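You operate a simulated robot arm through the tools that you are given. There is no shell and no other tool. Be economical: measure what you need, move in short steps, check, and stop when the job is done.

The job below is to be done with a simulated robot arm. You get a single attempt, and the scene is never put back.

## Task
Put one scoop of coffee in the white filter.
Fine: use the scoop and lay it back; close the tin and the basket; leave the brown filter alone.

Only the result counts: the job must be done as asked and must still hold three seconds after the hand-in. Knocking over, shifting, dropping, spilling or breaking anything else fails it.

## Robot
A 7-joint arm with a two-finger parallel gripper, fixed in place. Base frame: the origin is at the foot of the arm, x ahead of it, y to its left, z up; the work surface is at about z = 0.74. Readings come in m, rad, newtons and seconds.
With the tool pointing down near the work surface it reaches from about 0.3 to 0.68 m from the base axis. Its first joint turns from -1.152 to 1.152 rad. Payload 1.57 kg.
The TCP is the grasp point between the finger pads, 0.03 m short of the fingertips. In the tool frame z runs along the fingers and y along their closing line. Largest opening 0.11 m; finger width 0.024, thickness 0.012; the body of the gripper, 0.048 by 0.112 m, starts 0.078 m behind the TCP.
Orientation is told as [roll, pitch, yaw] about the base's x, y, z axes, in that order, counted from this pose: with the fingers straight down and closing along the base's y, the tool's x points along the base's -x, its y along +y and its z along -z.

## Interface
- The arm moves only by the tool servo_tool. Its argument "steps" is a list of rows, each a list of 3 entries, a list of its own where there are three numbers: the gripper command, from -1 (shut) to 1 (fully open), values between in proportion, then the shift along the tool's x, y, z in units of 30 mm (1.0 is 30 mm), then the turn, a rotation vector about the tool's x, y, z in units of 5 degrees (1.0 is 5 degrees). In form: [[claw, [dx, dy, dz], [wx, wy, wz]], ...]. A call has 1 to 8 rows; each row shifts and turns the commanded pose from where the row before left it, along the tool's axes as they then stand. A call with a number of a shift or a turn outside -1 to 1 is refused whole. Rows are played at 5 a second. More than 0.05 m and 0.15 rad between two rows, or a gripper value outside its range, and nothing of the call is played. A pose out of reach is approached as far as the arm can. The call stops where the force on the tool passes 40 N (or 10 N more than at its start, if that is more) or the arm is blocked; 0.2 s more then pass. Each finger travels about 0.108 m/s and halts on what it meets, pressing with about 33 N; the grip force reading is that of the motor and also rises with nothing between the fingers. The clock runs only during rows and for 0.2 s after the last one: add rows that do not move to give the fingers time. It gives the time, the measured TCP pose, the force on the tool (base axes), the opening and the grip force at its end, in the units of the frame above (readings bear some noise), with the torque about the TCP (base axes, N m) and any sound that the robot's microphone picked up.
- Cameras (640 x 400 px; columns grow to the right, rows downward): "scene" is fixed at [0.1621, -0.3971, 1.413]; the picture's right is [0.72, -0.69, 0.00], its down [-0.36, -0.37, -0.86] and it looks along [0.59, 0.62, -0.52] (base axes); focal length 282 px, centre (320, 200). "wrist" rides on the gripper at [0.07, 0.016, -0.141] in the tool frame; the picture's right is [-0.23, 0.97, 0.00], its down [-0.86, -0.20, -0.48] and it looks along [-0.47, -0.11, 0.88] (tool axes); focal length 222 px, centre (320, 200). There is no depth. A picture from a camera that has moved, and an enlarged one, comes with that camera's place and axes in the base frame and with its lens. The place of the scene camera against the robot may be out by one fixed shift of up to 0.012 m in any direction.
- grab_frame(camera): a new picture of that camera. It takes no simulated time.
- close_up(camera, box): a new picture of the part [left, top, right, bottom] of that camera's present view, enlarged. It takes no simulated time.
- finish_job(): hands the job in; it is judged then, once.

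Work in short steps. Places have to be worked out from the pictures, the camera data and where the tool is seen: move nearer, look again, correct. Check each grasp and each placing, and mend what went wrong. You have 120 turns and 76 pictures in all, those below and enlarged ones among them. Open the gripper and draw the arm clear of the work before you hand the job in, unless the task says otherwise; then end with one line.

The tools are called after "Request:" by a JSON object that holds its "op" and its "data". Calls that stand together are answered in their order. servo_tool: Moves the arm, as the interface text tells. Its arguments: {"type":"object","properties":{"steps":{"type":"array","items":{"type":"array"}}},"required":["steps"]} The other tools are called the same way: grab_frame (camera) takes a picture; close_up (camera, box) takes an enlarged picture of a part of a camera's view; finish_job () hands the job in.

At the start:

```text
time_s: 0.0
eef_pos: [0.3902, 0.1015, 1.2697]
tool_rot: [0.002, 0.0, 0.0]
ft_force: [0.5, -0.5, -0.7]
wrist_torque: [0.0, -0.01, 0.02]
width: 0.1103
gripper_force: 0.0
```

scene: 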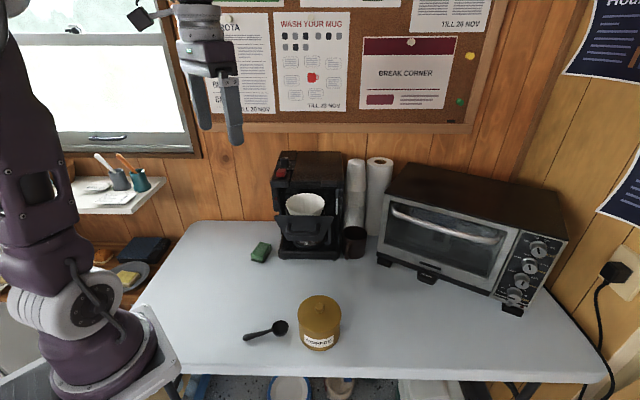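
wrist: 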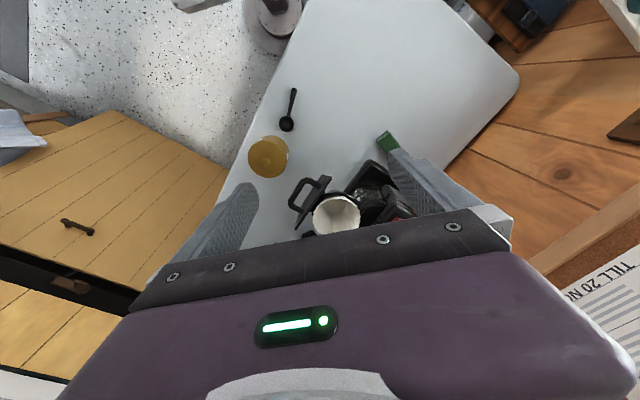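

I start by looking closer at the coffee maker, the tin and the scoop.

Request:
{"op": "close_up", "data": {"camera": "scene", "box": [240, 140, 400, 270]}}

Request:
{"op": "close_up", "data": {"camera": "scene", "box": [230, 270, 370, 370]}}

Request:
{"op": "close_up", "data": {"camera": "wrist", "box": [230, 70, 430, 240]}}

```text
3.08 times, centred on (320, 205) of scene
camera zoom: at [0.1621, -0.3971, 1.413], right [0.72, -0.69, 0.0], down [-0.36, -0.37, -0.86], along [0.59, 0.62, -0.52], focal length 868 px, centre (320, 185)
```

zoom: 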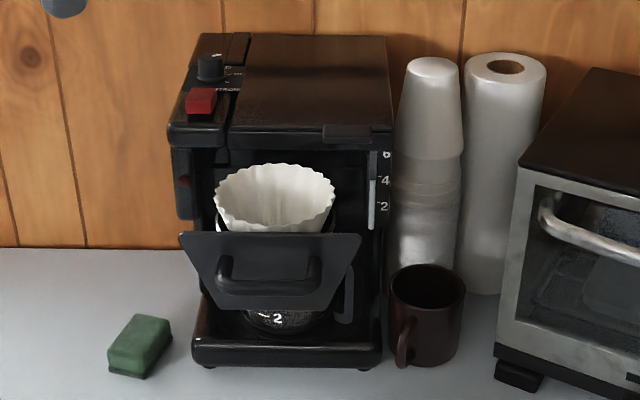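

```text
4.00 times, centred on (300, 320) of scene
camera zoom: at [0.1621, -0.3971, 1.413], right [0.72, -0.69, 0.0], down [-0.36, -0.37, -0.86], along [0.59, 0.62, -0.52], focal length 1129 px, centre (400, -280)
```

zoom: 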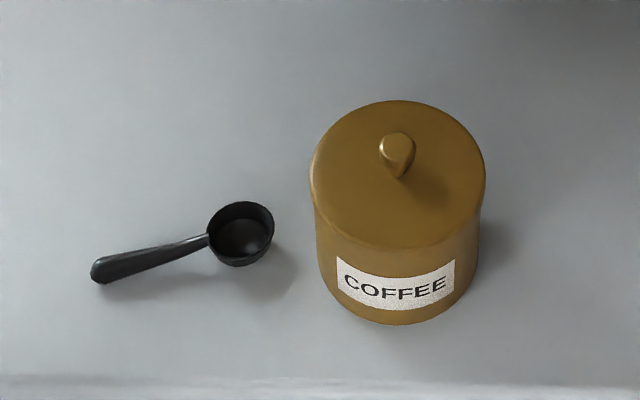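

```text
2.35 times, centred on (330, 155) of wrist
camera zoom: at [0.3203, 0.1163, 1.4105], right [0.23, 0.97, 0.0], down [0.86, -0.2, 0.48], along [0.47, -0.11, -0.88], focal length 523 px, centre (296, 306)
```

zoom: 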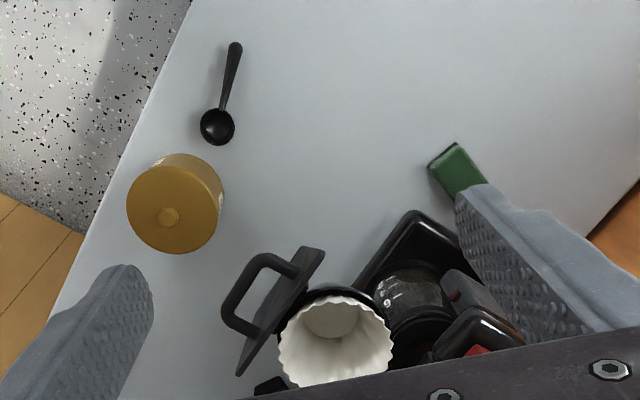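

The filter rim is at about (0.57, 0.09, 1.02) on the pulled-out basket, the tin at about (0.47, -0.06), the scoop bowl at about (0.41, 0.0). I move toward the tin, still high, to look closer.

Request:
{"op": "servo_tool", "data": {"steps": [[1, [-0.22, -0.83, 0.95], [0, 0, 0]], [1, [-0.22, -0.83, 0.95], [0, 0, 0]], [1, [-0.22, -0.83, 0.95], [0, 0, 0]], [1, [-0.22, -0.83, 0.95], [0, 0, 0]], [1, [-0.22, -0.83, 0.95], [0, 0, 0]], [1, [0, 0, 0], [0, 0, 0]]]}}

Request:
{"op": "grab_frame", "data": {"camera": "wrist"}}

```text
time_s: 1.4
eef_pos: [0.4224, -0.0233, 1.1251]
tool_rot: [-0.001, 0.001, 0.0]
ft_force: [0.4, 0.9, -0.4]
wrist_torque: [-0.02, 0.05, 0.0]
width: 0.1101
gripper_force: 0.1
```

```text
70 pictures are left
camera wrist: at [0.3525, -0.0086, 1.2662], right [0.23, 0.97, 0.0], down [0.86, -0.2, 0.48], along [0.47, -0.11, -0.88], focal length 222 px, centre (320, 200)
```

wrist: 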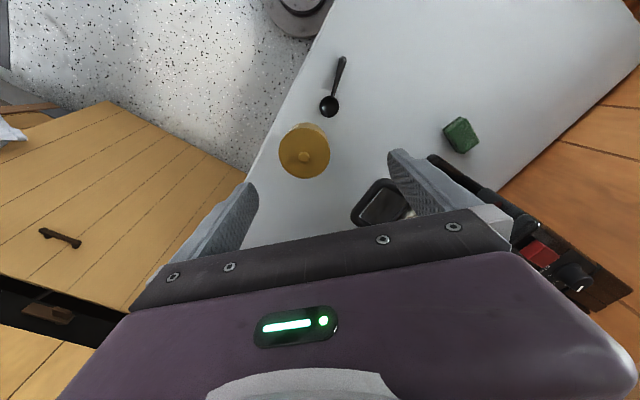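

Tin knob estimated at about (0.475, -0.068, 0.83). I descend above it with fingers partly closed.

Request:
{"op": "servo_tool", "data": {"steps": [[0.3, [-0.295, -0.245, 0.97], [0, 0, 0]], [0.0, [-0.295, -0.245, 0.97], [0, 0, 0]], [0.0, [-0.295, -0.245, 0.97], [0, 0, 0]], [0.0, [-0.295, -0.245, 0.97], [0, 0, 0]], [0.0, [-0.295, -0.245, 0.97], [0, 0, 0]], [0.0, [-0.295, -0.245, 0.97], [0, 0, 0]], [0, [0, 0, 0], [0, 0, 0]]]}}

Request:
{"op": "grab_frame", "data": {"camera": "wrist"}}

Request:
{"op": "close_up", "data": {"camera": "scene", "box": [230, 220, 390, 360]}}

```text
time_s: 3.0
eef_pos: [0.4764, -0.0672, 0.9527]
tool_rot: [0.001, -0.001, 0.001]
ft_force: [0.2, -0.2, -0.5]
wrist_torque: [0.02, 0.0, -0.05]
width: 0.0547
gripper_force: 0.1
```

```text
69 pictures are left
camera wrist: at [0.4058, -0.0514, 1.0936], right [0.23, 0.97, 0.0], down [0.85, -0.2, 0.48], along [0.47, -0.11, -0.88], focal length 222 px, centre (320, 200)
```

wrist: 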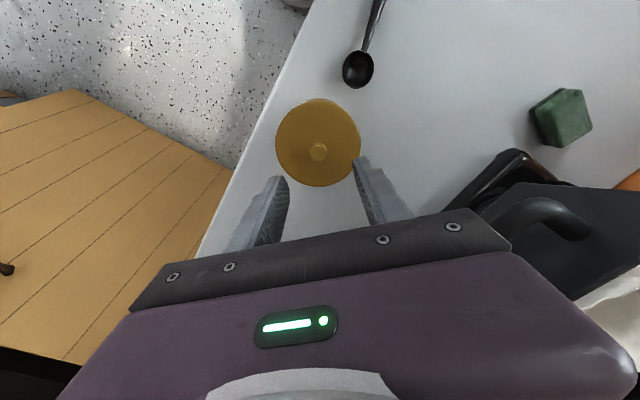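

```text
2.86 times, centred on (310, 290) of scene
camera zoom: at [0.1621, -0.3971, 1.413], right [0.72, -0.69, 0.0], down [-0.36, -0.37, -0.86], along [0.59, 0.62, -0.52], focal length 806 px, centre (349, -57)
```

zoom: 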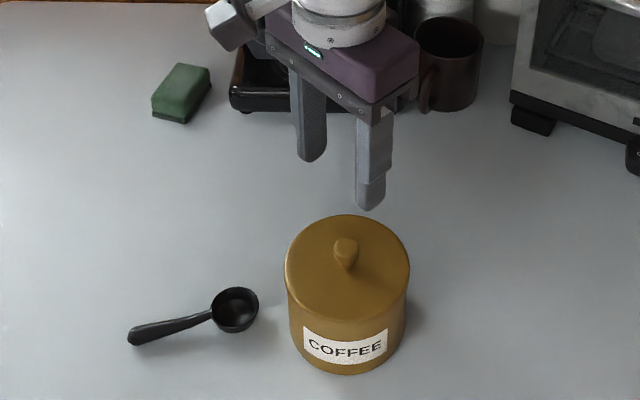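

Knob is at about (0.481, -0.071), top about z 0.83. I lower to z 0.865 around it and check from the side.

Request:
{"op": "servo_tool", "data": {"steps": [[0.0, [-0.15, -0.12, 0.9], [0, 0, 0]], [0.0, [0, 0, 0.9], [0, 0, 0]], [0.0, [0, 0, 0.9], [0, 0, 0]], [0.0, [0, 0, 0.2], [0, 0, 0]], [0, [0, 0, 0], [0, 0, 0]]]}}

Request:
{"op": "close_up", "data": {"camera": "wrist", "box": [220, 80, 420, 240]}}

Request:
{"op": "close_up", "data": {"camera": "scene", "box": [270, 260, 370, 360]}}

```text
time_s: 4.2
eef_pos: [0.4808, -0.0696, 0.8662]
tool_rot: [-0.002, 0.001, -0.001]
ft_force: [0.5, 0.0, 0.3]
wrist_torque: [0.03, 0.0, -0.04]
width: 0.0547
gripper_force: 0.0
```

```text
2.50 times, centred on (320, 160) of wrist
camera zoom: at [0.4112, -0.0553, 1.0066], right [0.23, 0.97, 0.0], down [0.85, -0.2, 0.48], along [0.47, -0.11, -0.88], focal length 555 px, centre (320, 300)
```

zoom: 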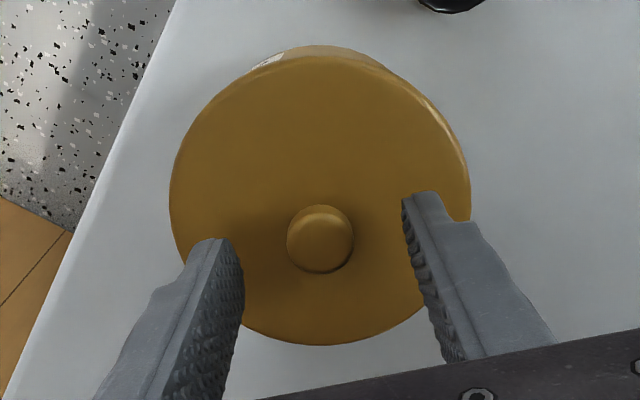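

```text
4.00 times, centred on (320, 310) of scene
camera zoom: at [0.1621, -0.3971, 1.413], right [0.72, -0.69, 0.0], down [-0.36, -0.37, -0.86], along [0.59, 0.62, -0.52], focal length 1129 px, centre (320, -240)
```

zoom: 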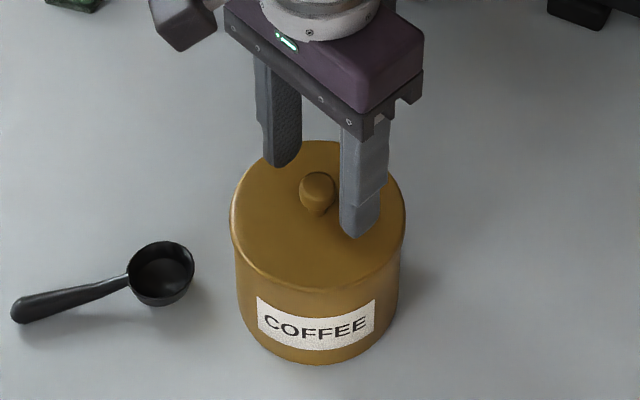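

Centred; descend 18 mm, close on the knob.

Request:
{"op": "servo_tool", "data": {"steps": [[0.0, [-0.03, -0.06, 0.4], [0, 0, 0]], [0.0, [0, 0, 0.2], [0, 0, 0]], [-0.4, [0, 0, 0], [0, 0, 0]], [-1, [0, 0, 0], [0, 0, 0]], [-1, [0, 0, 0], [0, 0, 0]], [-1, [0, 0, 0], [0, 0, 0]]]}}

Request:
{"op": "close_up", "data": {"camera": "scene", "box": [270, 260, 370, 360]}}

```text
time_s: 4.8
eef_pos: [0.4837, -0.0713, 0.8517]
tool_rot: [-0.002, -0.004, 0.0]
ft_force: [-2.2, 3.2, 18.6]
wrist_torque: [0.17, 0.25, -0.06]
width: 0.0431
gripper_force: 5.7
stopped in row 3: the force on the tool passed its limit at 58 N (the readings are from after the stop); the commanded pose is now the measured one
```

```text
4.00 times, centred on (320, 310) of scene
camera zoom: at [0.1618, -0.397, 1.4131], right [0.72, -0.69, 0.0], down [-0.36, -0.37, -0.86], along [0.59, 0.62, -0.52], focal length 1129 px, centre (320, -240)
```

zoom: 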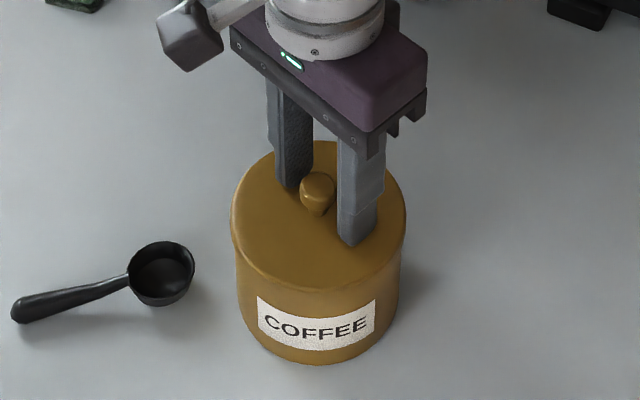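

Fingertips touched the lid (lid top about z 0.822). Raise 5 mm and close.

Request:
{"op": "servo_tool", "data": {"steps": [[-0.2, [0, 0, -0.17], [0, 0, 0]], [-0.5, [0, 0, 0], [0, 0, 0]], [-1, [0, 0, 0], [0, 0, 0]], [-1, [0, 0, 0], [0, 0, 0]], [-1, [0, 0, 0], [0, 0, 0]]]}}

Request:
{"op": "close_up", "data": {"camera": "wrist", "box": [220, 80, 420, 240]}}

```text
time_s: 6.0
eef_pos: [0.4832, -0.0724, 0.8572]
tool_rot: [-0.001, -0.002, 0.001]
ft_force: [0.3, -0.1, 0.2]
wrist_torque: [0.0, -0.01, -0.01]
width: 0.0202
gripper_force: 32.1
heard: snap
```

```text
2.50 times, centred on (320, 160) of wrist
camera zoom: at [0.4135, -0.0567, 0.9969], right [0.23, 0.97, 0.0], down [0.85, -0.2, 0.48], along [0.47, -0.11, -0.88], focal length 555 px, centre (320, 300)
```

zoom: 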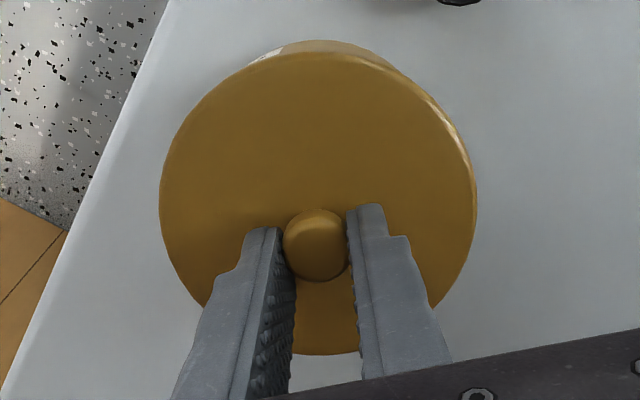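

Knob held (20 mm wide), a snap was heard. Lift slowly and check.

Request:
{"op": "servo_tool", "data": {"steps": [[-1, [0, 0, -0.3], [0, 0, 0]], [-1, [0, 0, -0.3], [0, 0, 0]], [-1, [0, 0, -0.5], [0, 0, 0]], [-1, [0, 0, -0.6], [0, 0, 0]], [-1, [0, 0, 0], [0, 0, 0]]]}}

Request:
{"op": "close_up", "data": {"camera": "scene", "box": [250, 240, 390, 360]}}

```text
time_s: 7.2
eef_pos: [0.4824, -0.0734, 0.9085]
tool_rot: [-0.002, -0.002, 0.0]
ft_force: [0.4, 0.7, 0.1]
wrist_torque: [0.0, 0.04, -0.03]
width: 0.0201
gripper_force: 33.0
```

```text
3.33 times, centred on (320, 300) of scene
camera zoom: at [0.1621, -0.3971, 1.413], right [0.72, -0.69, 0.0], down [-0.36, -0.37, -0.86], along [0.59, 0.62, -0.52], focal length 941 px, centre (320, -133)
```

zoom: 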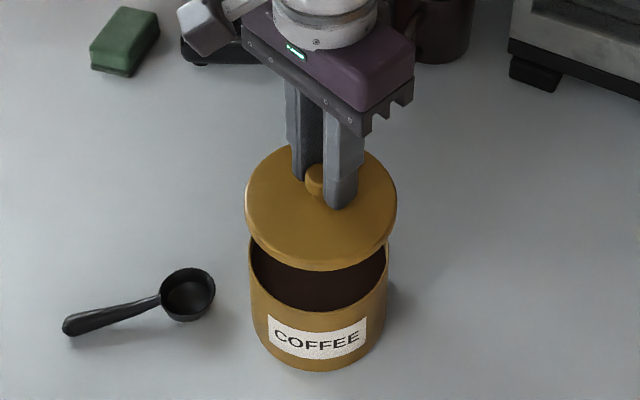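

Lid came free cleanly and coffee is visible. I carry it to free table at about (0.38, 0.17), moving back in x first.

Request:
{"op": "servo_tool", "data": {"steps": [[-1, [0.85, 0, -0.2], [0, 0, 0]], [-1, [0.85, 0.3, 0], [0, 0, 0]], [-1, [0.85, 0.9, 0], [0, 0, 0]], [-1, [0.85, 0.9, 0], [0, 0, 0]], [-1, [0, 1, 0], [0, 0, 0]], [-1, [0, 1, 0], [0, 0, 0]], [-1, [0, 1, 0], [0, 0, 0]], [-1, [0, 1, 0], [0, 0, 0]]]}}

Request:
{"op": "servo_tool", "data": {"steps": [[-1, [0, 1, 0.5], [0, 0, 0]], [-1, [0, 0.95, 0.7], [0, 0, 0]], [-1, [0, 0, 0.6], [0, 0, 0]], [-1, [0, 0, 0.5], [0, 0, 0]], [-1, [0, 0, 0], [0, 0, 0]]]}}

Request:
{"op": "grab_frame", "data": {"camera": "scene"}}

Request:
{"op": "grab_frame", "data": {"camera": "wrist"}}

```text
time_s: 9.0
eef_pos: [0.3805, 0.1117, 0.9106]
tool_rot: [-0.001, -0.003, -0.002]
ft_force: [-1.0, 0.8, -0.1]
wrist_torque: [-0.02, 0.03, 0.02]
width: 0.0199
gripper_force: 33.4
```

```text
time_s: 10.2
eef_pos: [0.3818, 0.1709, 0.844]
tool_rot: [0.002, -0.003, 0.0]
ft_force: [0.3, 0.2, 0.0]
wrist_torque: [0.01, 0.02, 0.01]
width: 0.0197
gripper_force: 33.3
```

```text
62 pictures are left
```

scene: 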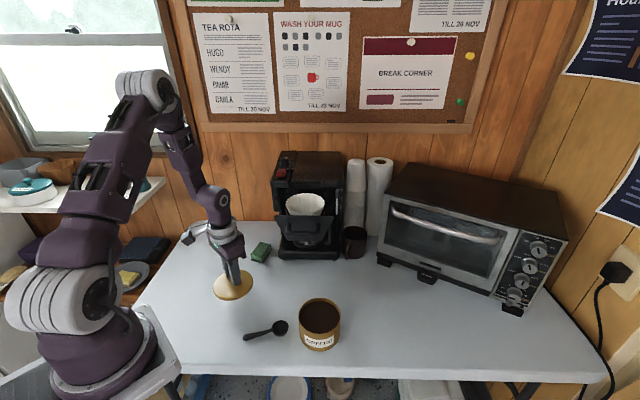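

```text
61 pictures are left
camera wrist: at [0.3117, 0.1858, 0.9842], right [0.23, 0.97, 0.0], down [0.85, -0.2, 0.48], along [0.47, -0.11, -0.88], focal length 222 px, centre (320, 200)
```

wrist: 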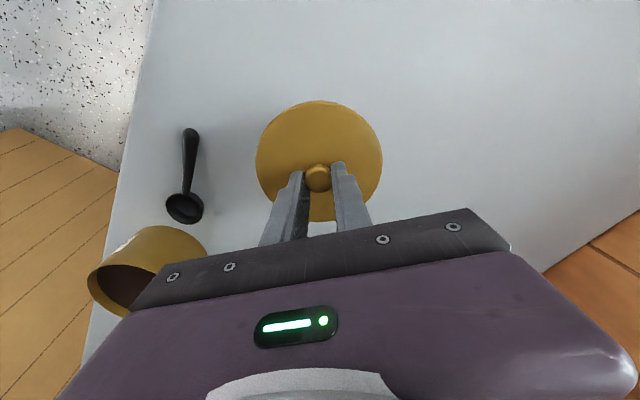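

Lid hangs level over free table. I lower slowly to contact.

Request:
{"op": "servo_tool", "data": {"steps": [[-1, [0, 0, 0.7], [0, 0, 0]], [-1, [0, 0, 0.5], [0, 0, 0]], [-1, [0, 0, 0.15], [0, 0, 0]], [-1, [0, 0, 0.1], [0, 0, 0]], [-1, [0, 0, 0.1], [0, 0, 0]]]}}

```text
time_s: 11.4
eef_pos: [0.3817, 0.17, 0.7963]
tool_rot: [-0.001, -0.001, 0.001]
ft_force: [0.3, 0.6, -1.3]
wrist_torque: [0.01, 0.0, -0.01]
width: 0.0197
gripper_force: 33.0
```

Request:
{"op": "servo_tool", "data": {"steps": [[-1, [0, 0, 0.1], [0, 0, 0]], [-1, [0, 0, 0.1], [0, 0, 0]], [-1, [0, 0, 0], [0, 0, 0]]]}}

```text
time_s: 12.2
eef_pos: [0.3819, 0.1709, 0.7919]
tool_rot: [0.001, -0.001, 0.001]
ft_force: [0.5, -0.4, 0.3]
wrist_torque: [0.02, -0.02, 0.02]
width: 0.0197
gripper_force: 32.9
```

No contact yet; continue in small steps.

Request:
{"op": "servo_tool", "data": {"steps": [[-1, [0, 0, 0.1], [0, 0, 0]], [-1, [0, 0, 0.1], [0, 0, 0]], [-1, [0, 0, 0.1], [0, 0, 0]], [-1, [0, 0, 0], [0, 0, 0]]]}}

Request:
{"op": "close_up", "data": {"camera": "scene", "box": [200, 230, 300, 310]}}

```text
time_s: 13.1
eef_pos: [0.3805, 0.1694, 0.7839]
tool_rot: [0.0, -0.002, -0.002]
ft_force: [-1.5, -1.5, 13.9]
wrist_torque: [0.02, 0.05, -0.08]
width: 0.0199
gripper_force: 33.0
stopped in row 4: the force on the tool passed its limit at 46 N (the readings are from after the stop); the commanded pose is now the measured one
```

```text
5.00 times, centred on (250, 270) of scene
camera zoom: at [0.1618, -0.3972, 1.413], right [0.72, -0.69, 0.0], down [-0.36, -0.37, -0.86], along [0.59, 0.62, -0.52], focal length 1411 px, centre (670, -150)
```

zoom: 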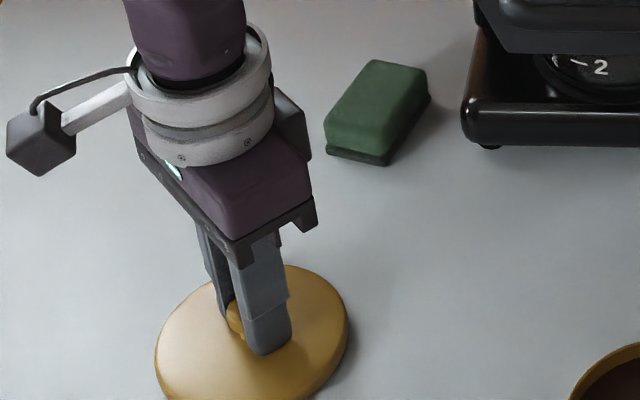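

Lid rests on the table. Release, rise and turn to align with the scoop handle.

Request:
{"op": "servo_tool", "data": {"steps": [[-0.6, [0, 0, -0.05], [0, 0, 0]], [-0.3, [0, 0, 0], [0, 0, 0]], [-0.2, [0, 0, -0.3], [0, 0, 0]], [-0.2, [0, 0, -1], [0, 0, 0]], [-0.2, [0, 0, -1], [0, 0, 0]], [-0.2, [0, 0, -1], [0, 0, 1]], [-0.2, [0, 0, -1], [0, 0, 1]], [-0.2, [0, 0, -0.5], [0, 0, 1]]]}}

Request:
{"op": "servo_tool", "data": {"steps": [[-0.2, [-0.3, -1, 0], [0, 0, 1]], [-0.2, [-0.3, -1, 0], [0, 0, 1]], [-0.2, [-0.3, -1, 0], [0, 0, 0.6]], [-0.2, [-0.3, -1, 0], [0, 0, 0]], [-0.2, [0, 0, 0], [0, 0, 0]]]}}

Request:
{"op": "grab_frame", "data": {"camera": "wrist"}}

```text
time_s: 14.9
eef_pos: [0.3824, 0.1694, 0.9288]
tool_rot: [0.0, -0.002, -0.264]
ft_force: [-0.1, 1.0, -0.6]
wrist_torque: [-0.01, 0.03, 0.03]
width: 0.044
gripper_force: 0.0
```

```text
time_s: 16.1
eef_pos: [0.3691, 0.0455, 0.9284]
tool_rot: [0.002, -0.002, -0.491]
ft_force: [0.1, -0.3, -0.9]
wrist_torque: [0.01, -0.01, 0.02]
width: 0.0441
gripper_force: 0.0
```

```text
59 pictures are left
camera wrist: at [0.3143, 0.0924, 1.0691], right [0.66, 0.75, 0.0], down [0.66, -0.58, 0.48], along [0.36, -0.31, -0.88], focal length 222 px, centre (320, 200)
```

wrist: 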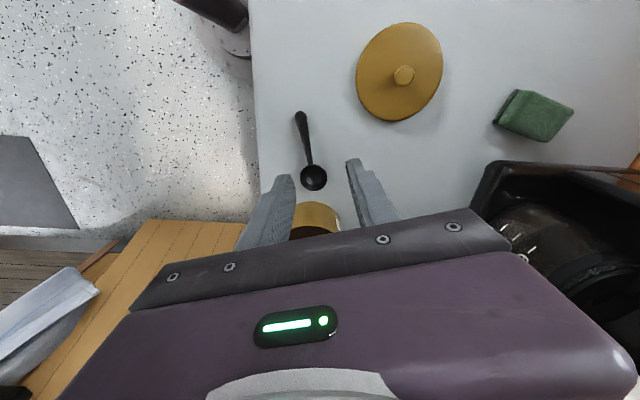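

Handle end at about (0.327, 0.048), bowl centre about (0.402, 0.006). I go above a grip point about 22 mm from the handle's end.

Request:
{"op": "servo_tool", "data": {"steps": [[-0.2, [0.18, -0.2, 0.9], [0, 0, 0.2]], [-0.2, [0.18, -0.2, 0.9], [0, 0, 0]], [-0.2, [0.18, -0.2, 0.9], [0, 0, 0]], [-0.2, [0, 0, 0.9], [0, 0, 0]], [-0.2, [0, 0, 0], [0, 0, 0]]]}}

Request:
{"op": "close_up", "data": {"camera": "wrist", "box": [220, 80, 420, 240]}}

Request:
{"op": "close_up", "data": {"camera": "scene", "box": [220, 280, 350, 360]}}

```text
time_s: 17.3
eef_pos: [0.3472, 0.0365, 0.8199]
tool_rot: [0.002, 0.0, -0.506]
ft_force: [-0.1, -0.7, 0.0]
wrist_torque: [-0.02, 0.01, 0.01]
width: 0.044
gripper_force: 0.0
```

```text
2.50 times, centred on (320, 160) of wrist
camera zoom: at [0.2933, 0.0832, 0.9604], right [0.67, 0.74, 0.0], down [0.65, -0.59, 0.48], along [0.36, -0.32, -0.88], focal length 555 px, centre (320, 300)
```

zoom: 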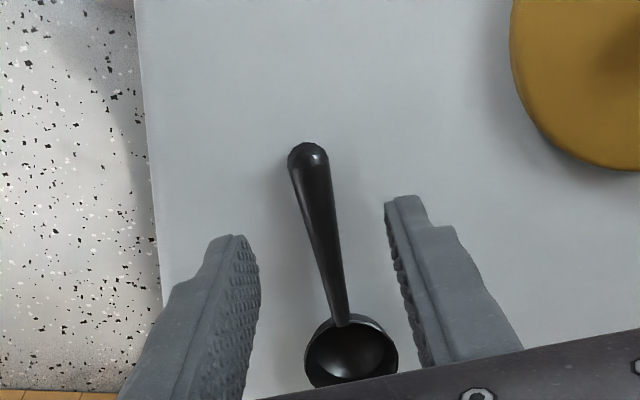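

```text
4.92 times, centred on (285, 320) of scene
camera zoom: at [0.1621, -0.3971, 1.413], right [0.72, -0.69, 0.0], down [-0.36, -0.37, -0.86], along [0.59, 0.62, -0.52], focal length 1389 px, centre (492, -391)
```

zoom: 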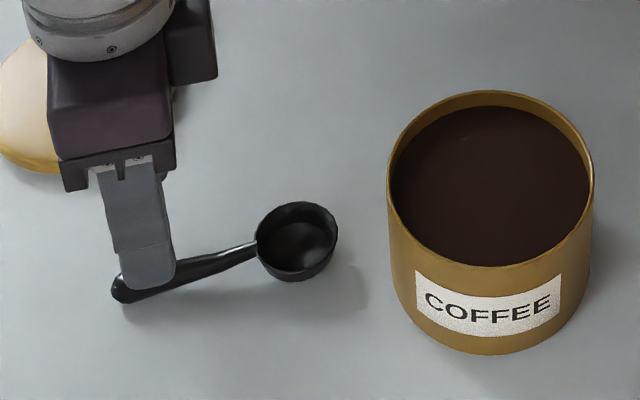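

Aligned within a millimetre or so. Descend so tips are about 4 mm above the table and close.

Request:
{"op": "servo_tool", "data": {"steps": [[-0.3, [0, -0.02, 0.7], [0, 0, 0.35]], [-0.3, [0, 0, 0.6], [0, 0, 0]], [-0.3, [0, 0, 0.17], [0, 0, 0]], [-0.6, [0, 0, 0], [0, 0, 0]], [-1, [0, 0, 0], [0, 0, 0]], [-1, [0, 0, 0], [0, 0, 0]], [-1, [0, 0, 0], [0, 0, 0]]]}}

Request:
{"op": "close_up", "data": {"camera": "wrist", "box": [220, 80, 420, 240]}}

Request:
{"op": "close_up", "data": {"camera": "scene", "box": [220, 280, 350, 360]}}

```text
time_s: 18.9
eef_pos: [0.3473, 0.0359, 0.7772]
tool_rot: [0.002, -0.003, -0.537]
ft_force: [-0.7, -0.2, 0.8]
wrist_torque: [0.02, 0.0, -0.03]
width: 0.0127
gripper_force: 29.5
```

```text
2.50 times, centred on (320, 160) of wrist
camera zoom: at [0.2954, 0.0854, 0.9174], right [0.69, 0.72, 0.0], down [0.63, -0.61, 0.48], along [0.35, -0.33, -0.88], focal length 555 px, centre (320, 300)
```

zoom: 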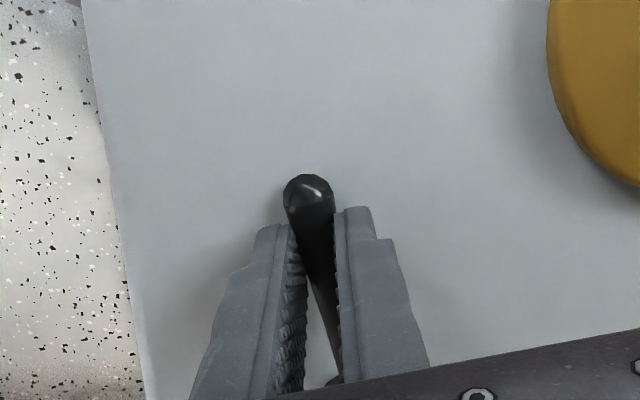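

```text
4.92 times, centred on (285, 320) of scene
camera zoom: at [0.1621, -0.3971, 1.413], right [0.72, -0.69, 0.0], down [-0.36, -0.37, -0.86], along [0.59, 0.62, -0.52], focal length 1389 px, centre (492, -391)
```

zoom: 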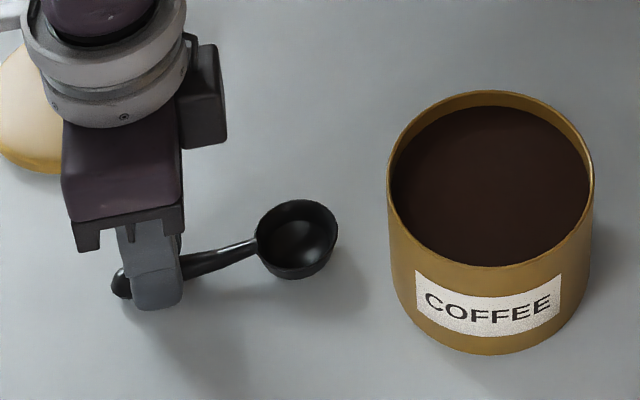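

Handle gripped (12.7 mm). I note this pose for laying it back, lift and check it hangs level.

Request:
{"op": "servo_tool", "data": {"steps": [[-1, [0, 0, -0.4], [0, 0, 0]], [-1, [0, 0, -0.8], [0, 0, 0]], [-1, [0, 0, -1], [0, 0, 0]], [-1, [0, 0, -1], [0, 0, 0]], [-1, [0, 0, -1], [0, 0, 0]], [-1, [0, 0, 0], [0, 0, 0]]]}}

Request:
{"op": "close_up", "data": {"camera": "scene", "box": [210, 230, 350, 340]}}

Request:
{"op": "close_up", "data": {"camera": "wrist", "box": [220, 100, 420, 260]}}

```text
time_s: 20.3
eef_pos: [0.3461, 0.0361, 0.9045]
tool_rot: [0.003, -0.001, -0.538]
ft_force: [0.5, -0.2, -0.4]
wrist_torque: [-0.02, -0.01, 0.03]
width: 0.0123
gripper_force: 29.8
```

```text
3.64 times, centred on (280, 285) of scene
camera zoom: at [0.1621, -0.3971, 1.413], right [0.72, -0.69, 0.0], down [-0.36, -0.37, -0.86], along [0.59, 0.62, -0.52], focal length 1026 px, centre (466, -109)
```

zoom: 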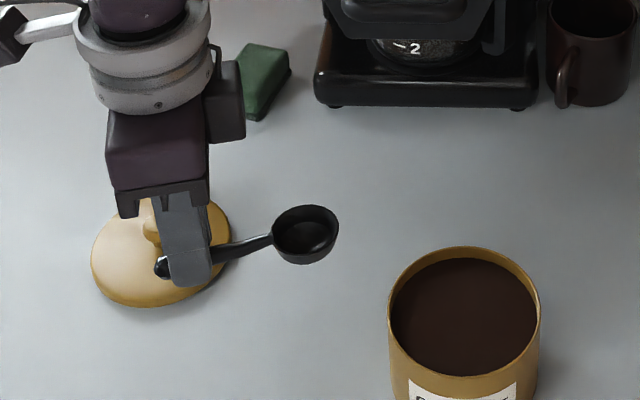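

```text
2.50 times, centred on (320, 180) of wrist
camera zoom: at [0.2943, 0.0853, 1.0445], right [0.69, 0.72, 0.0], down [0.63, -0.61, 0.48], along [0.35, -0.33, -0.88], focal length 555 px, centre (320, 250)
```

zoom: 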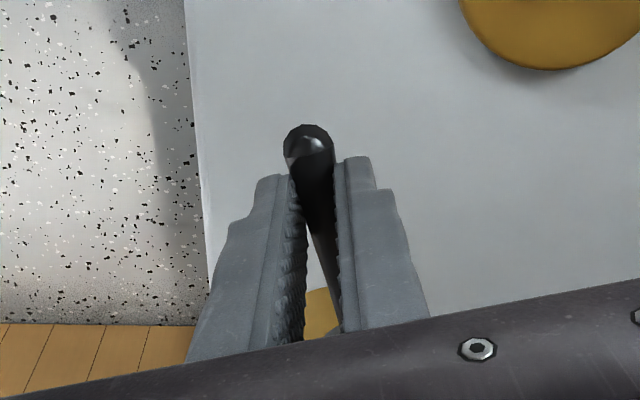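

Scoop is held level, bowl about 65 mm ahead of the TCP. I carry it to just above/behind the tin at z 0.95, then tilt it in the air.

Request:
{"op": "servo_tool", "data": {"steps": [[-1, [-0.8, -0.13, -0.5], [0, 0, 0]], [-1, [-0.8, -0.13, -0.5], [0, 0, 0]], [-1, [-0.8, -0.13, -0.5], [0, 0, 0]], [-1, [-0.8, -0.13, 0], [0, 0, 0]], [-1, [-0.8, -0.13, 0], [0, 0, 0]], [-1, [-0.7, -0.12, 0], [0, 0, 0]], [-1, [0, 0, 0], [0, 0, 0]]]}}

Request:
{"op": "servo_tool", "data": {"steps": [[-1, [0, 0, 0], [0, 1, 0]], [-1, [0, 0, 0], [0, 1, 0]], [-1, [0, 0, 0], [0, 1, 0]], [-1, [0, 0, 0], [0, 1, 0]], [-1, [0, 0, 0], [0, 1, 0]], [-1, [0, 0, 0], [0, 1, 0]], [-1, [0, 0, 0], [0, 1, 0]]]}}

Request:
{"op": "grab_frame", "data": {"camera": "scene"}}

```text
time_s: 21.9
eef_pos: [0.4556, -0.0561, 0.9487]
tool_rot: [0.001, -0.003, -0.538]
ft_force: [0.0, -0.3, -1.2]
wrist_torque: [0.01, 0.0, -0.01]
width: 0.0124
gripper_force: 29.3
```

```text
time_s: 23.5
eef_pos: [0.457, -0.0569, 0.9475]
tool_rot: [0.003, 0.611, -0.538]
ft_force: [0.2, 0.2, -0.7]
wrist_torque: [0.02, -0.01, 0.01]
width: 0.0124
gripper_force: 29.4
```

```text
52 pictures are left
```

scene: 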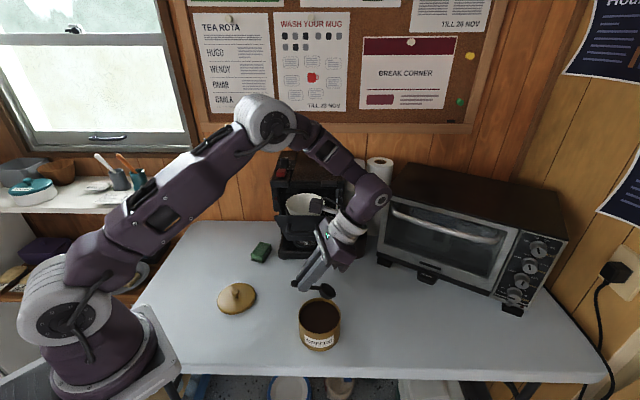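

Tilting works at 35°. Continue to 50° and view the bowl over the coffee.

Request:
{"op": "servo_tool", "data": {"steps": [[-1, [0, 0, 0], [0, 1, 0]], [-1, [0, 0, 0], [0, 1, 0]], [-1, [0, 0, 0], [0, 1, 0]], [-1, [0, 0, 0], [0, 0, 0]]]}}

Request:
{"op": "close_up", "data": {"camera": "scene", "box": [250, 220, 400, 360]}}

Request:
{"op": "grab_frame", "data": {"camera": "wrist"}}

```text
time_s: 24.5
eef_pos: [0.4571, -0.0563, 0.9473]
tool_rot: [0.002, 0.873, -0.535]
ft_force: [-0.2, 0.5, -0.5]
wrist_torque: [-0.04, -0.01, -0.01]
width: 0.0124
gripper_force: 29.5
```

```text
2.86 times, centred on (325, 290) of scene
camera zoom: at [0.1621, -0.3971, 1.413], right [0.72, -0.69, 0.0], down [-0.36, -0.37, -0.86], along [0.59, 0.62, -0.52], focal length 806 px, centre (306, -57)
```

zoom: 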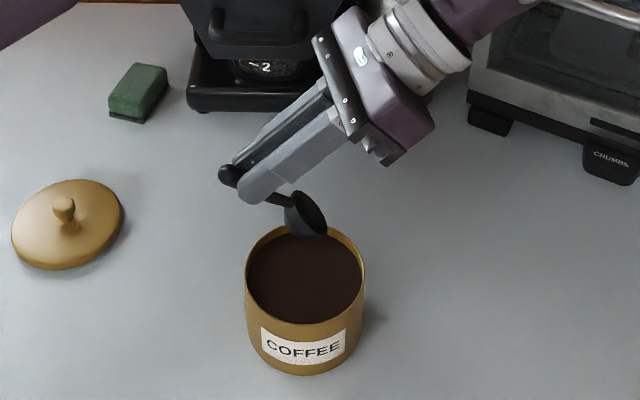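

```text
50 pictures are left
camera wrist: at [0.5186, -0.0752, 1.0916], right [0.62, 0.76, -0.17], down [0.69, -0.64, -0.35], along [-0.37, 0.1, -0.92], focal length 222 px, centre (320, 200)
```

wrist: 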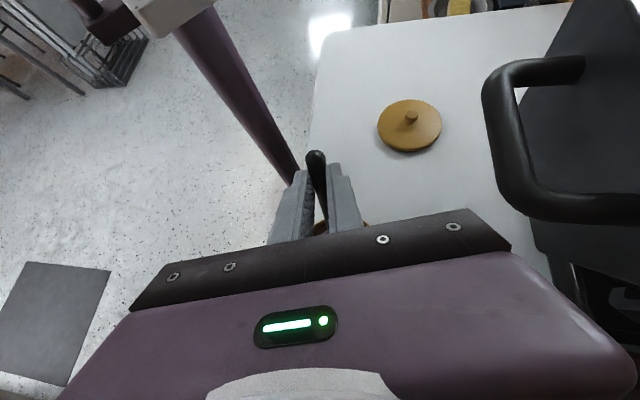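

Bowl is centred over the coffee. Plunge straight down 75 mm, then look.

Request:
{"op": "servo_tool", "data": {"steps": [[-1, [-0.64, 0, 0.535], [0, 0, 0]], [-1, [-0.64, 0, 0.535], [0, 0, 0]], [-1, [-0.64, 0, 0.535], [0, 0, 0]], [-1, [0, 0, 0], [0, 0, 0]]]}}

Request:
{"op": "close_up", "data": {"camera": "scene", "box": [270, 270, 370, 360]}}

```text
time_s: 25.5
eef_pos: [0.4561, -0.0557, 0.875]
tool_rot: [0.003, 0.87, -0.535]
ft_force: [-1.0, 0.5, -0.8]
wrist_torque: [0.01, -0.01, -0.01]
width: 0.0123
gripper_force: 29.1
```

```text
4.44 times, centred on (320, 315) of scene
camera zoom: at [0.1621, -0.3971, 1.413], right [0.72, -0.69, 0.0], down [-0.36, -0.37, -0.86], along [0.59, 0.62, -0.52], focal length 1254 px, centre (320, -311)
```

zoom: 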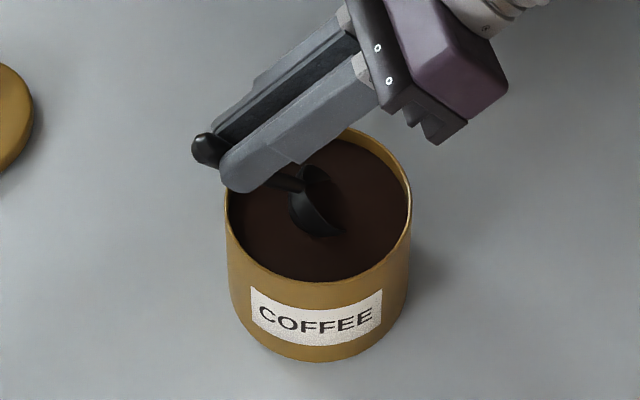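

The lip just enters the coffee, as computed (surface about z 0.80). Plunge another 25 mm.

Request:
{"op": "servo_tool", "data": {"steps": [[-1, [-0.32, 0, 0.27], [0, 0, 0]], [-1, [-0.32, 0, 0.27], [0, 0, 0]], [-1, [0, 0, 0], [0, 0, 0]]]}}

Request:
{"op": "close_up", "data": {"camera": "scene", "box": [270, 270, 370, 360]}}

```text
time_s: 26.3
eef_pos: [0.4562, -0.0548, 0.8495]
tool_rot: [0.004, 0.874, -0.538]
ft_force: [-7.3, 5.4, 19.1]
wrist_torque: [0.12, 0.13, -0.02]
width: 0.0127
gripper_force: 29.5
```

```text
4.44 times, centred on (320, 315) of scene
camera zoom: at [0.1616, -0.3969, 1.4131], right [0.72, -0.69, 0.0], down [-0.36, -0.37, -0.86], along [0.59, 0.62, -0.52], focal length 1254 px, centre (320, -311)
```

zoom: 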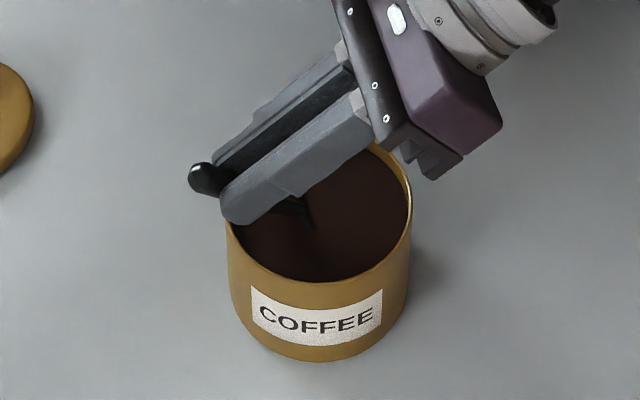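

About 20 N, likely fingertip grazing the rim plus coffee resistance. I rise 3 mm and rotate the bowl up about the TCP, sweeping it through the coffee.

Request:
{"op": "servo_tool", "data": {"steps": [[-1, [0.077, 0, -0.064], [0, 0, 0]], [-1, [-0.05, 0, -0.05], [0, -1, 0]], [-1, [0, 0, 0], [0, -1, 0]], [-1, [0, 0, 0], [0, -1, 0]], [-1, [0, 0, 0], [0, 0, 0]]]}}

Request:
{"op": "close_up", "data": {"camera": "scene", "box": [270, 270, 370, 360]}}

```text
time_s: 27.5
eef_pos: [0.459, -0.0578, 0.8498]
tool_rot: [0.003, 0.606, -0.537]
ft_force: [-1.4, 0.2, -0.5]
wrist_torque: [-0.02, -0.01, -0.02]
width: 0.0127
gripper_force: 29.6
```

```text
4.44 times, centred on (320, 315) of scene
camera zoom: at [0.1621, -0.3971, 1.413], right [0.72, -0.69, 0.0], down [-0.36, -0.37, -0.86], along [0.59, 0.62, -0.52], focal length 1254 px, centre (320, -311)
```

zoom: 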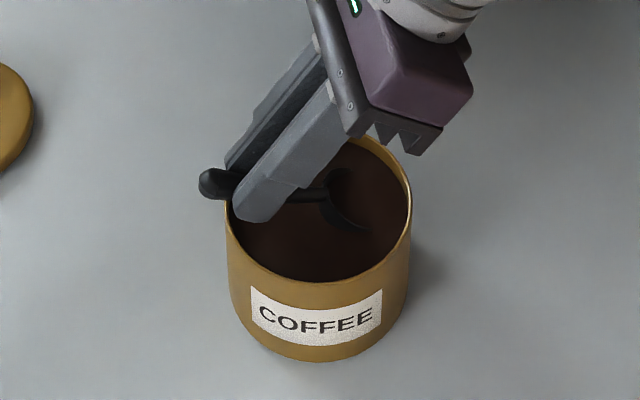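

The bowl is in the coffee and filling. I dip 5 mm more, then level it to 20° while drawing back slightly.

Request:
{"op": "servo_tool", "data": {"steps": [[-1, [-0.096, 0, 0.137], [0, 0, 0]], [-1, [0.085, 0, -0.02], [0, -1, 0]], [-1, [0.085, 0, -0.02], [0, -1, 0]], [-1, [0.085, 0, -0.02], [0, -1, 0]], [-1, [0, 0, 0], [0, 0, 0]]]}}

Request:
{"op": "close_up", "data": {"camera": "scene", "box": [270, 270, 370, 360]}}

```text
time_s: 28.7
eef_pos: [0.4523, -0.0528, 0.8513]
tool_rot: [0.002, 0.347, -0.537]
ft_force: [-0.3, -0.6, -0.9]
wrist_torque: [-0.01, 0.0, -0.01]
width: 0.0126
gripper_force: 28.8
```

```text
4.44 times, centred on (320, 315) of scene
camera zoom: at [0.1621, -0.3971, 1.413], right [0.72, -0.69, 0.0], down [-0.36, -0.37, -0.86], along [0.59, 0.62, -0.52], focal length 1254 px, centre (320, -311)
```

zoom: 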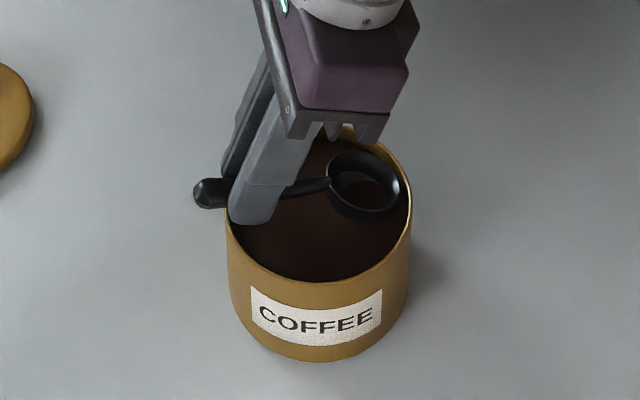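

Zoom on the bowl to judge the fill.

Request:
{"op": "close_up", "data": {"camera": "scene", "box": [310, 295, 350, 325]}}

```text
13.33 times, centred on (330, 310) of scene
camera zoom: at [0.1621, -0.3971, 1.413], right [0.72, -0.69, 0.0], down [-0.36, -0.37, -0.86], along [0.59, 0.62, -0.52], focal length 3763 px, centre (187, -1267)
```

zoom: 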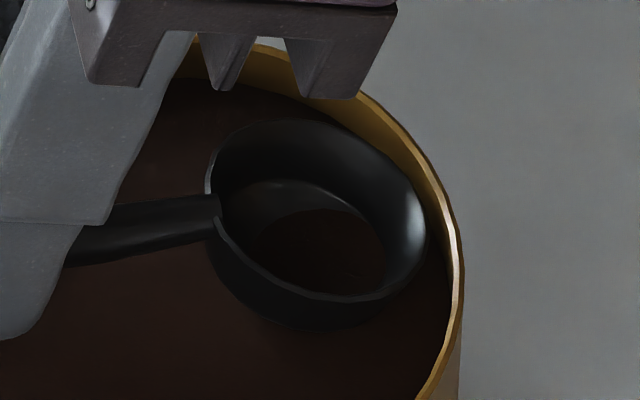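

Only a little coffee in the bowl; I need a deeper dip. At 45–50° the fingers fit inside the tin if shifted about 25 mm forward, so I rise 20 mm, tilt back to 50°, shift forward.

Request:
{"op": "servo_tool", "data": {"steps": [[-1, [0.23, 0, -0.63], [0, 0, 0]], [-1, [0, 0, 0], [0, 1, 0]], [-1, [0, 0, 0], [0, 1, 0]], [-1, [0, 0, 0], [0, 1, 0]], [-1, [0, 0, 0], [0, 1, 0]], [-1, [0, 0, 0], [0, 1, 0]], [-1, [0, 0, 0], [0, 1, 0]], [-1, [-0.56, -0.02, -0.67], [0, 0, 0]]]}}

Request:
{"op": "close_up", "data": {"camera": "scene", "box": [270, 270, 370, 360]}}

```text
time_s: 30.5
eef_pos: [0.4741, -0.0668, 0.8716]
tool_rot: [0.002, 0.872, -0.537]
ft_force: [-0.3, -1.0, 0.7]
wrist_torque: [0.0, 0.02, 0.01]
width: 0.0125
gripper_force: 29.7
```

```text
4.44 times, centred on (320, 315) of scene
camera zoom: at [0.1621, -0.3971, 1.413], right [0.72, -0.69, 0.0], down [-0.36, -0.37, -0.86], along [0.59, 0.62, -0.52], focal length 1254 px, centre (320, -311)
```

zoom: 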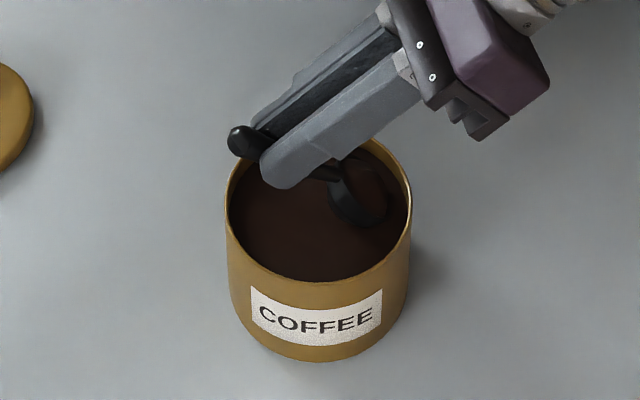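

Fits. Plunge 38 mm in small rows.

Request:
{"op": "servo_tool", "data": {"steps": [[-1, [-0.243, 0, 0.204], [0, 0, 0]], [-1, [-0.243, 0, 0.204], [0, 0, 0]], [-1, [-0.243, 0, 0.204], [0, 0, 0]], [-1, [-0.243, 0, 0.204], [0, 0, 0]], [-1, [0, 0, 0], [0, 0, 0]]]}}

Request:
{"op": "close_up", "data": {"camera": "scene", "box": [270, 270, 370, 360]}}

```text
time_s: 31.7
eef_pos: [0.473, -0.0666, 0.8332]
tool_rot: [0.001, 0.871, -0.536]
ft_force: [-6.1, 4.7, 17.6]
wrist_torque: [-0.03, -0.03, 0.03]
width: 0.0123
gripper_force: 29.7
```

```text
4.44 times, centred on (320, 315) of scene
camera zoom: at [0.1617, -0.397, 1.4131], right [0.72, -0.69, 0.0], down [-0.36, -0.37, -0.86], along [0.59, 0.62, -0.52], focal length 1254 px, centre (320, -311)
```

zoom: 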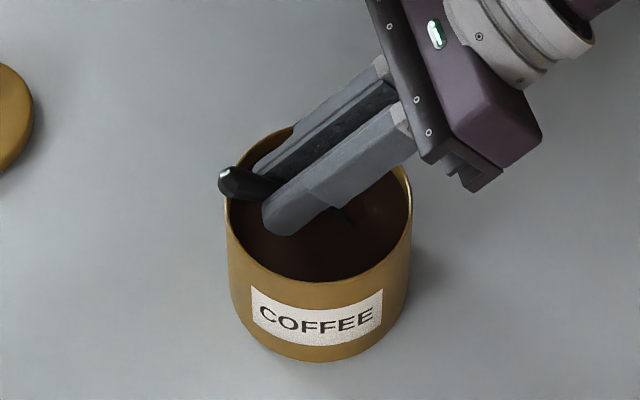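

The reaction fits coffee against the bowl only. Now rotate level while drawing back and rising gradually.

Request:
{"op": "servo_tool", "data": {"steps": [[-1, [0.043, 0, 0.051], [0, -1, 0]], [-1, [0.047, 0, 0.047], [0, -1, 0]], [-1, [0.2, 0, -0.08], [0, -1, 0]], [-1, [0.2, 0, -0.08], [0, -1, 0]], [-1, [0.2, 0, -0.05], [0, -1, 0]], [-1, [0.2, 0, -0.05], [0, -1, 0]], [-1, [0, 0, 0], [0, 0, 0]]]}}

Request:
{"op": "close_up", "data": {"camera": "scene", "box": [300, 285, 350, 325]}}

```text
time_s: 33.3
eef_pos: [0.4573, -0.0565, 0.8522]
tool_rot: [0.003, 0.346, -0.537]
ft_force: [0.5, -0.9, 0.2]
wrist_torque: [0.03, -0.01, -0.02]
width: 0.0126
gripper_force: 29.1
```

```text
10.00 times, centred on (325, 305) of scene
camera zoom: at [0.1621, -0.3971, 1.413], right [0.72, -0.69, 0.0], down [-0.36, -0.37, -0.86], along [0.59, 0.62, -0.52], focal length 2822 px, centre (270, -850)
```

zoom: 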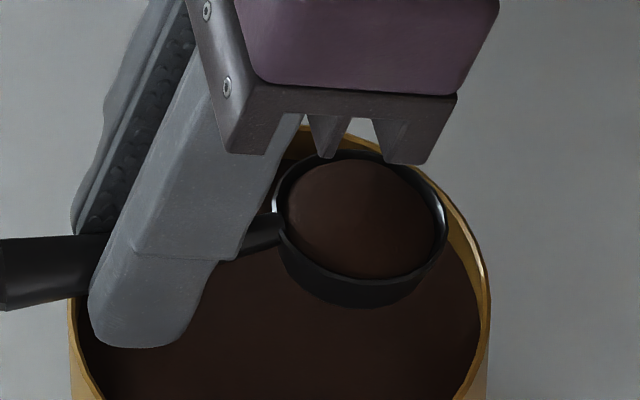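

Bowl is full with a gentle heap. Lift a bit and level gently.

Request:
{"op": "servo_tool", "data": {"steps": [[-1, [0.085, 0, -0.235], [0, 0, 0]], [-1, [0.085, 0, -0.235], [0, 0, 0]], [-1, [0.1, 0, -0.1], [0, -0.7, 0]], [-1, [0.1, 0, -0.1], [0, -0.7, 0]], [-1, [0.05, 0, -0.2], [0, -0.7, 0]], [-1, [0.05, 0, -0.3], [0, -0.7, 0]], [-1, [0, 0, -0.3], [0, -0.6, 0]], [-1, [0, 0, -0.3], [0, -0.55, 0]]]}}

Request:
{"op": "close_up", "data": {"camera": "scene", "box": [250, 230, 390, 350]}}

```text
time_s: 35.1
eef_pos: [0.4557, -0.0559, 0.908]
tool_rot: [0.002, 0.002, -0.538]
ft_force: [0.6, 0.3, 0.3]
wrist_torque: [0.02, 0.04, 0.01]
width: 0.0122
gripper_force: 29.8
```

```text
3.33 times, centred on (320, 290) of scene
camera zoom: at [0.1621, -0.3971, 1.413], right [0.72, -0.69, 0.0], down [-0.36, -0.37, -0.86], along [0.59, 0.62, -0.52], focal length 941 px, centre (320, -100)
```

zoom: 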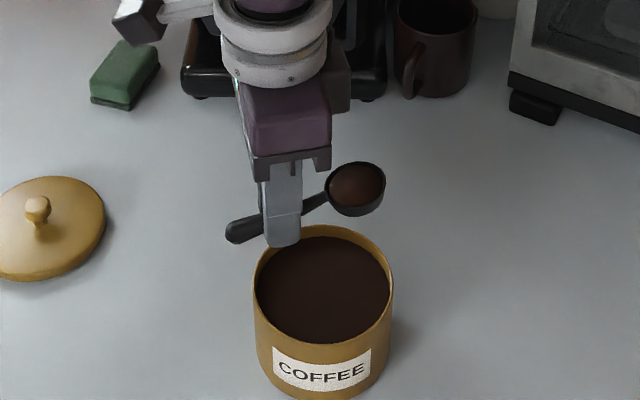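

Level and full. I back off 30 mm and rise to z≈1.15 with smooth motion, then look at the filter.

Request:
{"op": "servo_tool", "data": {"steps": [[-1, [0.5, 0, -0.6], [0, 0, 0]], [-1, [0.5, 0, -1], [0, 0, 0]], [-1, [0, 0, -1], [0, 0, 0]], [-1, [0, 0, -1], [0, 0, 0]], [-1, [0, 0, -1], [0, 0, 0]], [-1, [0, 0, -1], [0, 0, 0]], [-1, [0, 0, -1], [0, 0, 0]], [-1, [0, 0, -1], [0, 0, 0]]]}}

Request:
{"op": "servo_tool", "data": {"steps": [[-1, [0, 0, -0.6], [0, 0, 1]], [-1, [0, 0, 0], [0, 0, 1]], [-1, [0, 0, 0], [0, 0, 1]], [-1, [0, 0, 0], [0, 0, 1]], [-1, [0, 0, 0], [0, 0, 1]], [-1, [0, 0, 0], [0, 0, 1]], [-1, [0, 0, 0], [0, 0, 1]], [-1, [0, 0, 0], [0, 0, 1]]]}}

Request:
{"op": "grab_frame", "data": {"camera": "wrist"}}

Request:
{"op": "grab_frame", "data": {"camera": "scene"}}

```text
time_s: 36.9
eef_pos: [0.4309, -0.0411, 1.1367]
tool_rot: [0.001, 0.003, -0.538]
ft_force: [0.1, 0.2, -0.3]
wrist_torque: [0.01, -0.03, 0.01]
width: 0.0124
gripper_force: 29.4
```

```text
time_s: 38.7
eef_pos: [0.4304, -0.0404, 1.1535]
tool_rot: [-0.004, 0.002, -1.236]
ft_force: [-0.2, 0.0, 0.2]
wrist_torque: [0.03, 0.0, 0.0]
width: 0.0124
gripper_force: 29.7
```

```text
40 pictures are left
camera wrist: at [0.4231, 0.029, 1.2949], right [0.99, 0.1, 0.0], down [0.09, -0.87, 0.48], along [0.05, -0.47, -0.88], focal length 222 px, centre (320, 200)
```

wrist: 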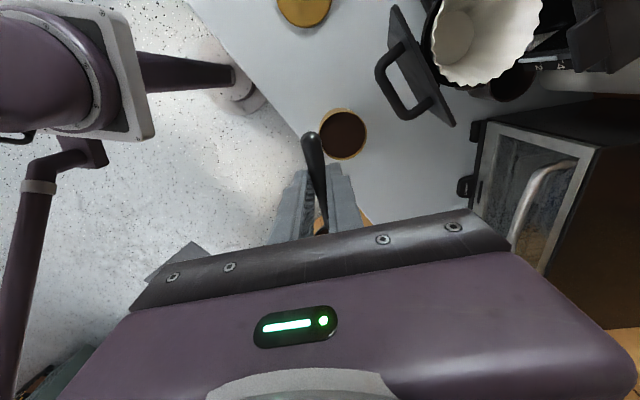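

```text
39 pictures are left
```

scene: 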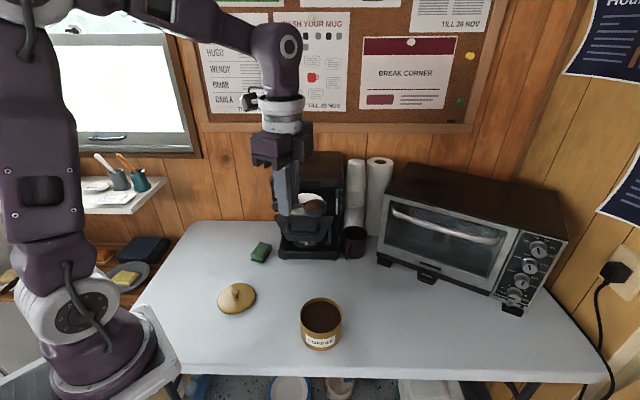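

I shift over to bring the whole filter into the wrist view.

Request:
{"op": "servo_tool", "data": {"steps": [[-1, [0.6, 0.38, 0], [0, 0, 0.7]], [-1, [0.6, 0.38, 0], [0, 0, 0.7]], [-1, [0.6, 0.38, 0], [0, 0, 0.7]], [-1, [0.6, 0.38, 0], [0, 0, 0.7]], [-1, [0, 0, 0], [0, 0, 0]]]}}

Request:
{"op": "grab_frame", "data": {"camera": "wrist"}}

```text
time_s: 39.9
eef_pos: [0.458, 0.0383, 1.154]
tool_rot: [-0.002, 0.002, -1.479]
ft_force: [0.1, -0.6, -0.5]
wrist_torque: [0.01, -0.02, -0.02]
width: 0.0125
gripper_force: 29.8
```

```text
38 pictures are left
camera wrist: at [0.4677, 0.1084, 1.296], right [0.99, -0.14, 0.0], down [-0.12, -0.87, 0.48], along [-0.07, -0.47, -0.88], focal length 222 px, centre (320, 200)
```

wrist: 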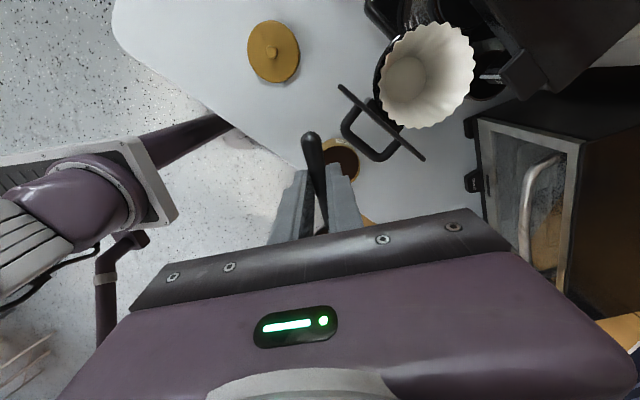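

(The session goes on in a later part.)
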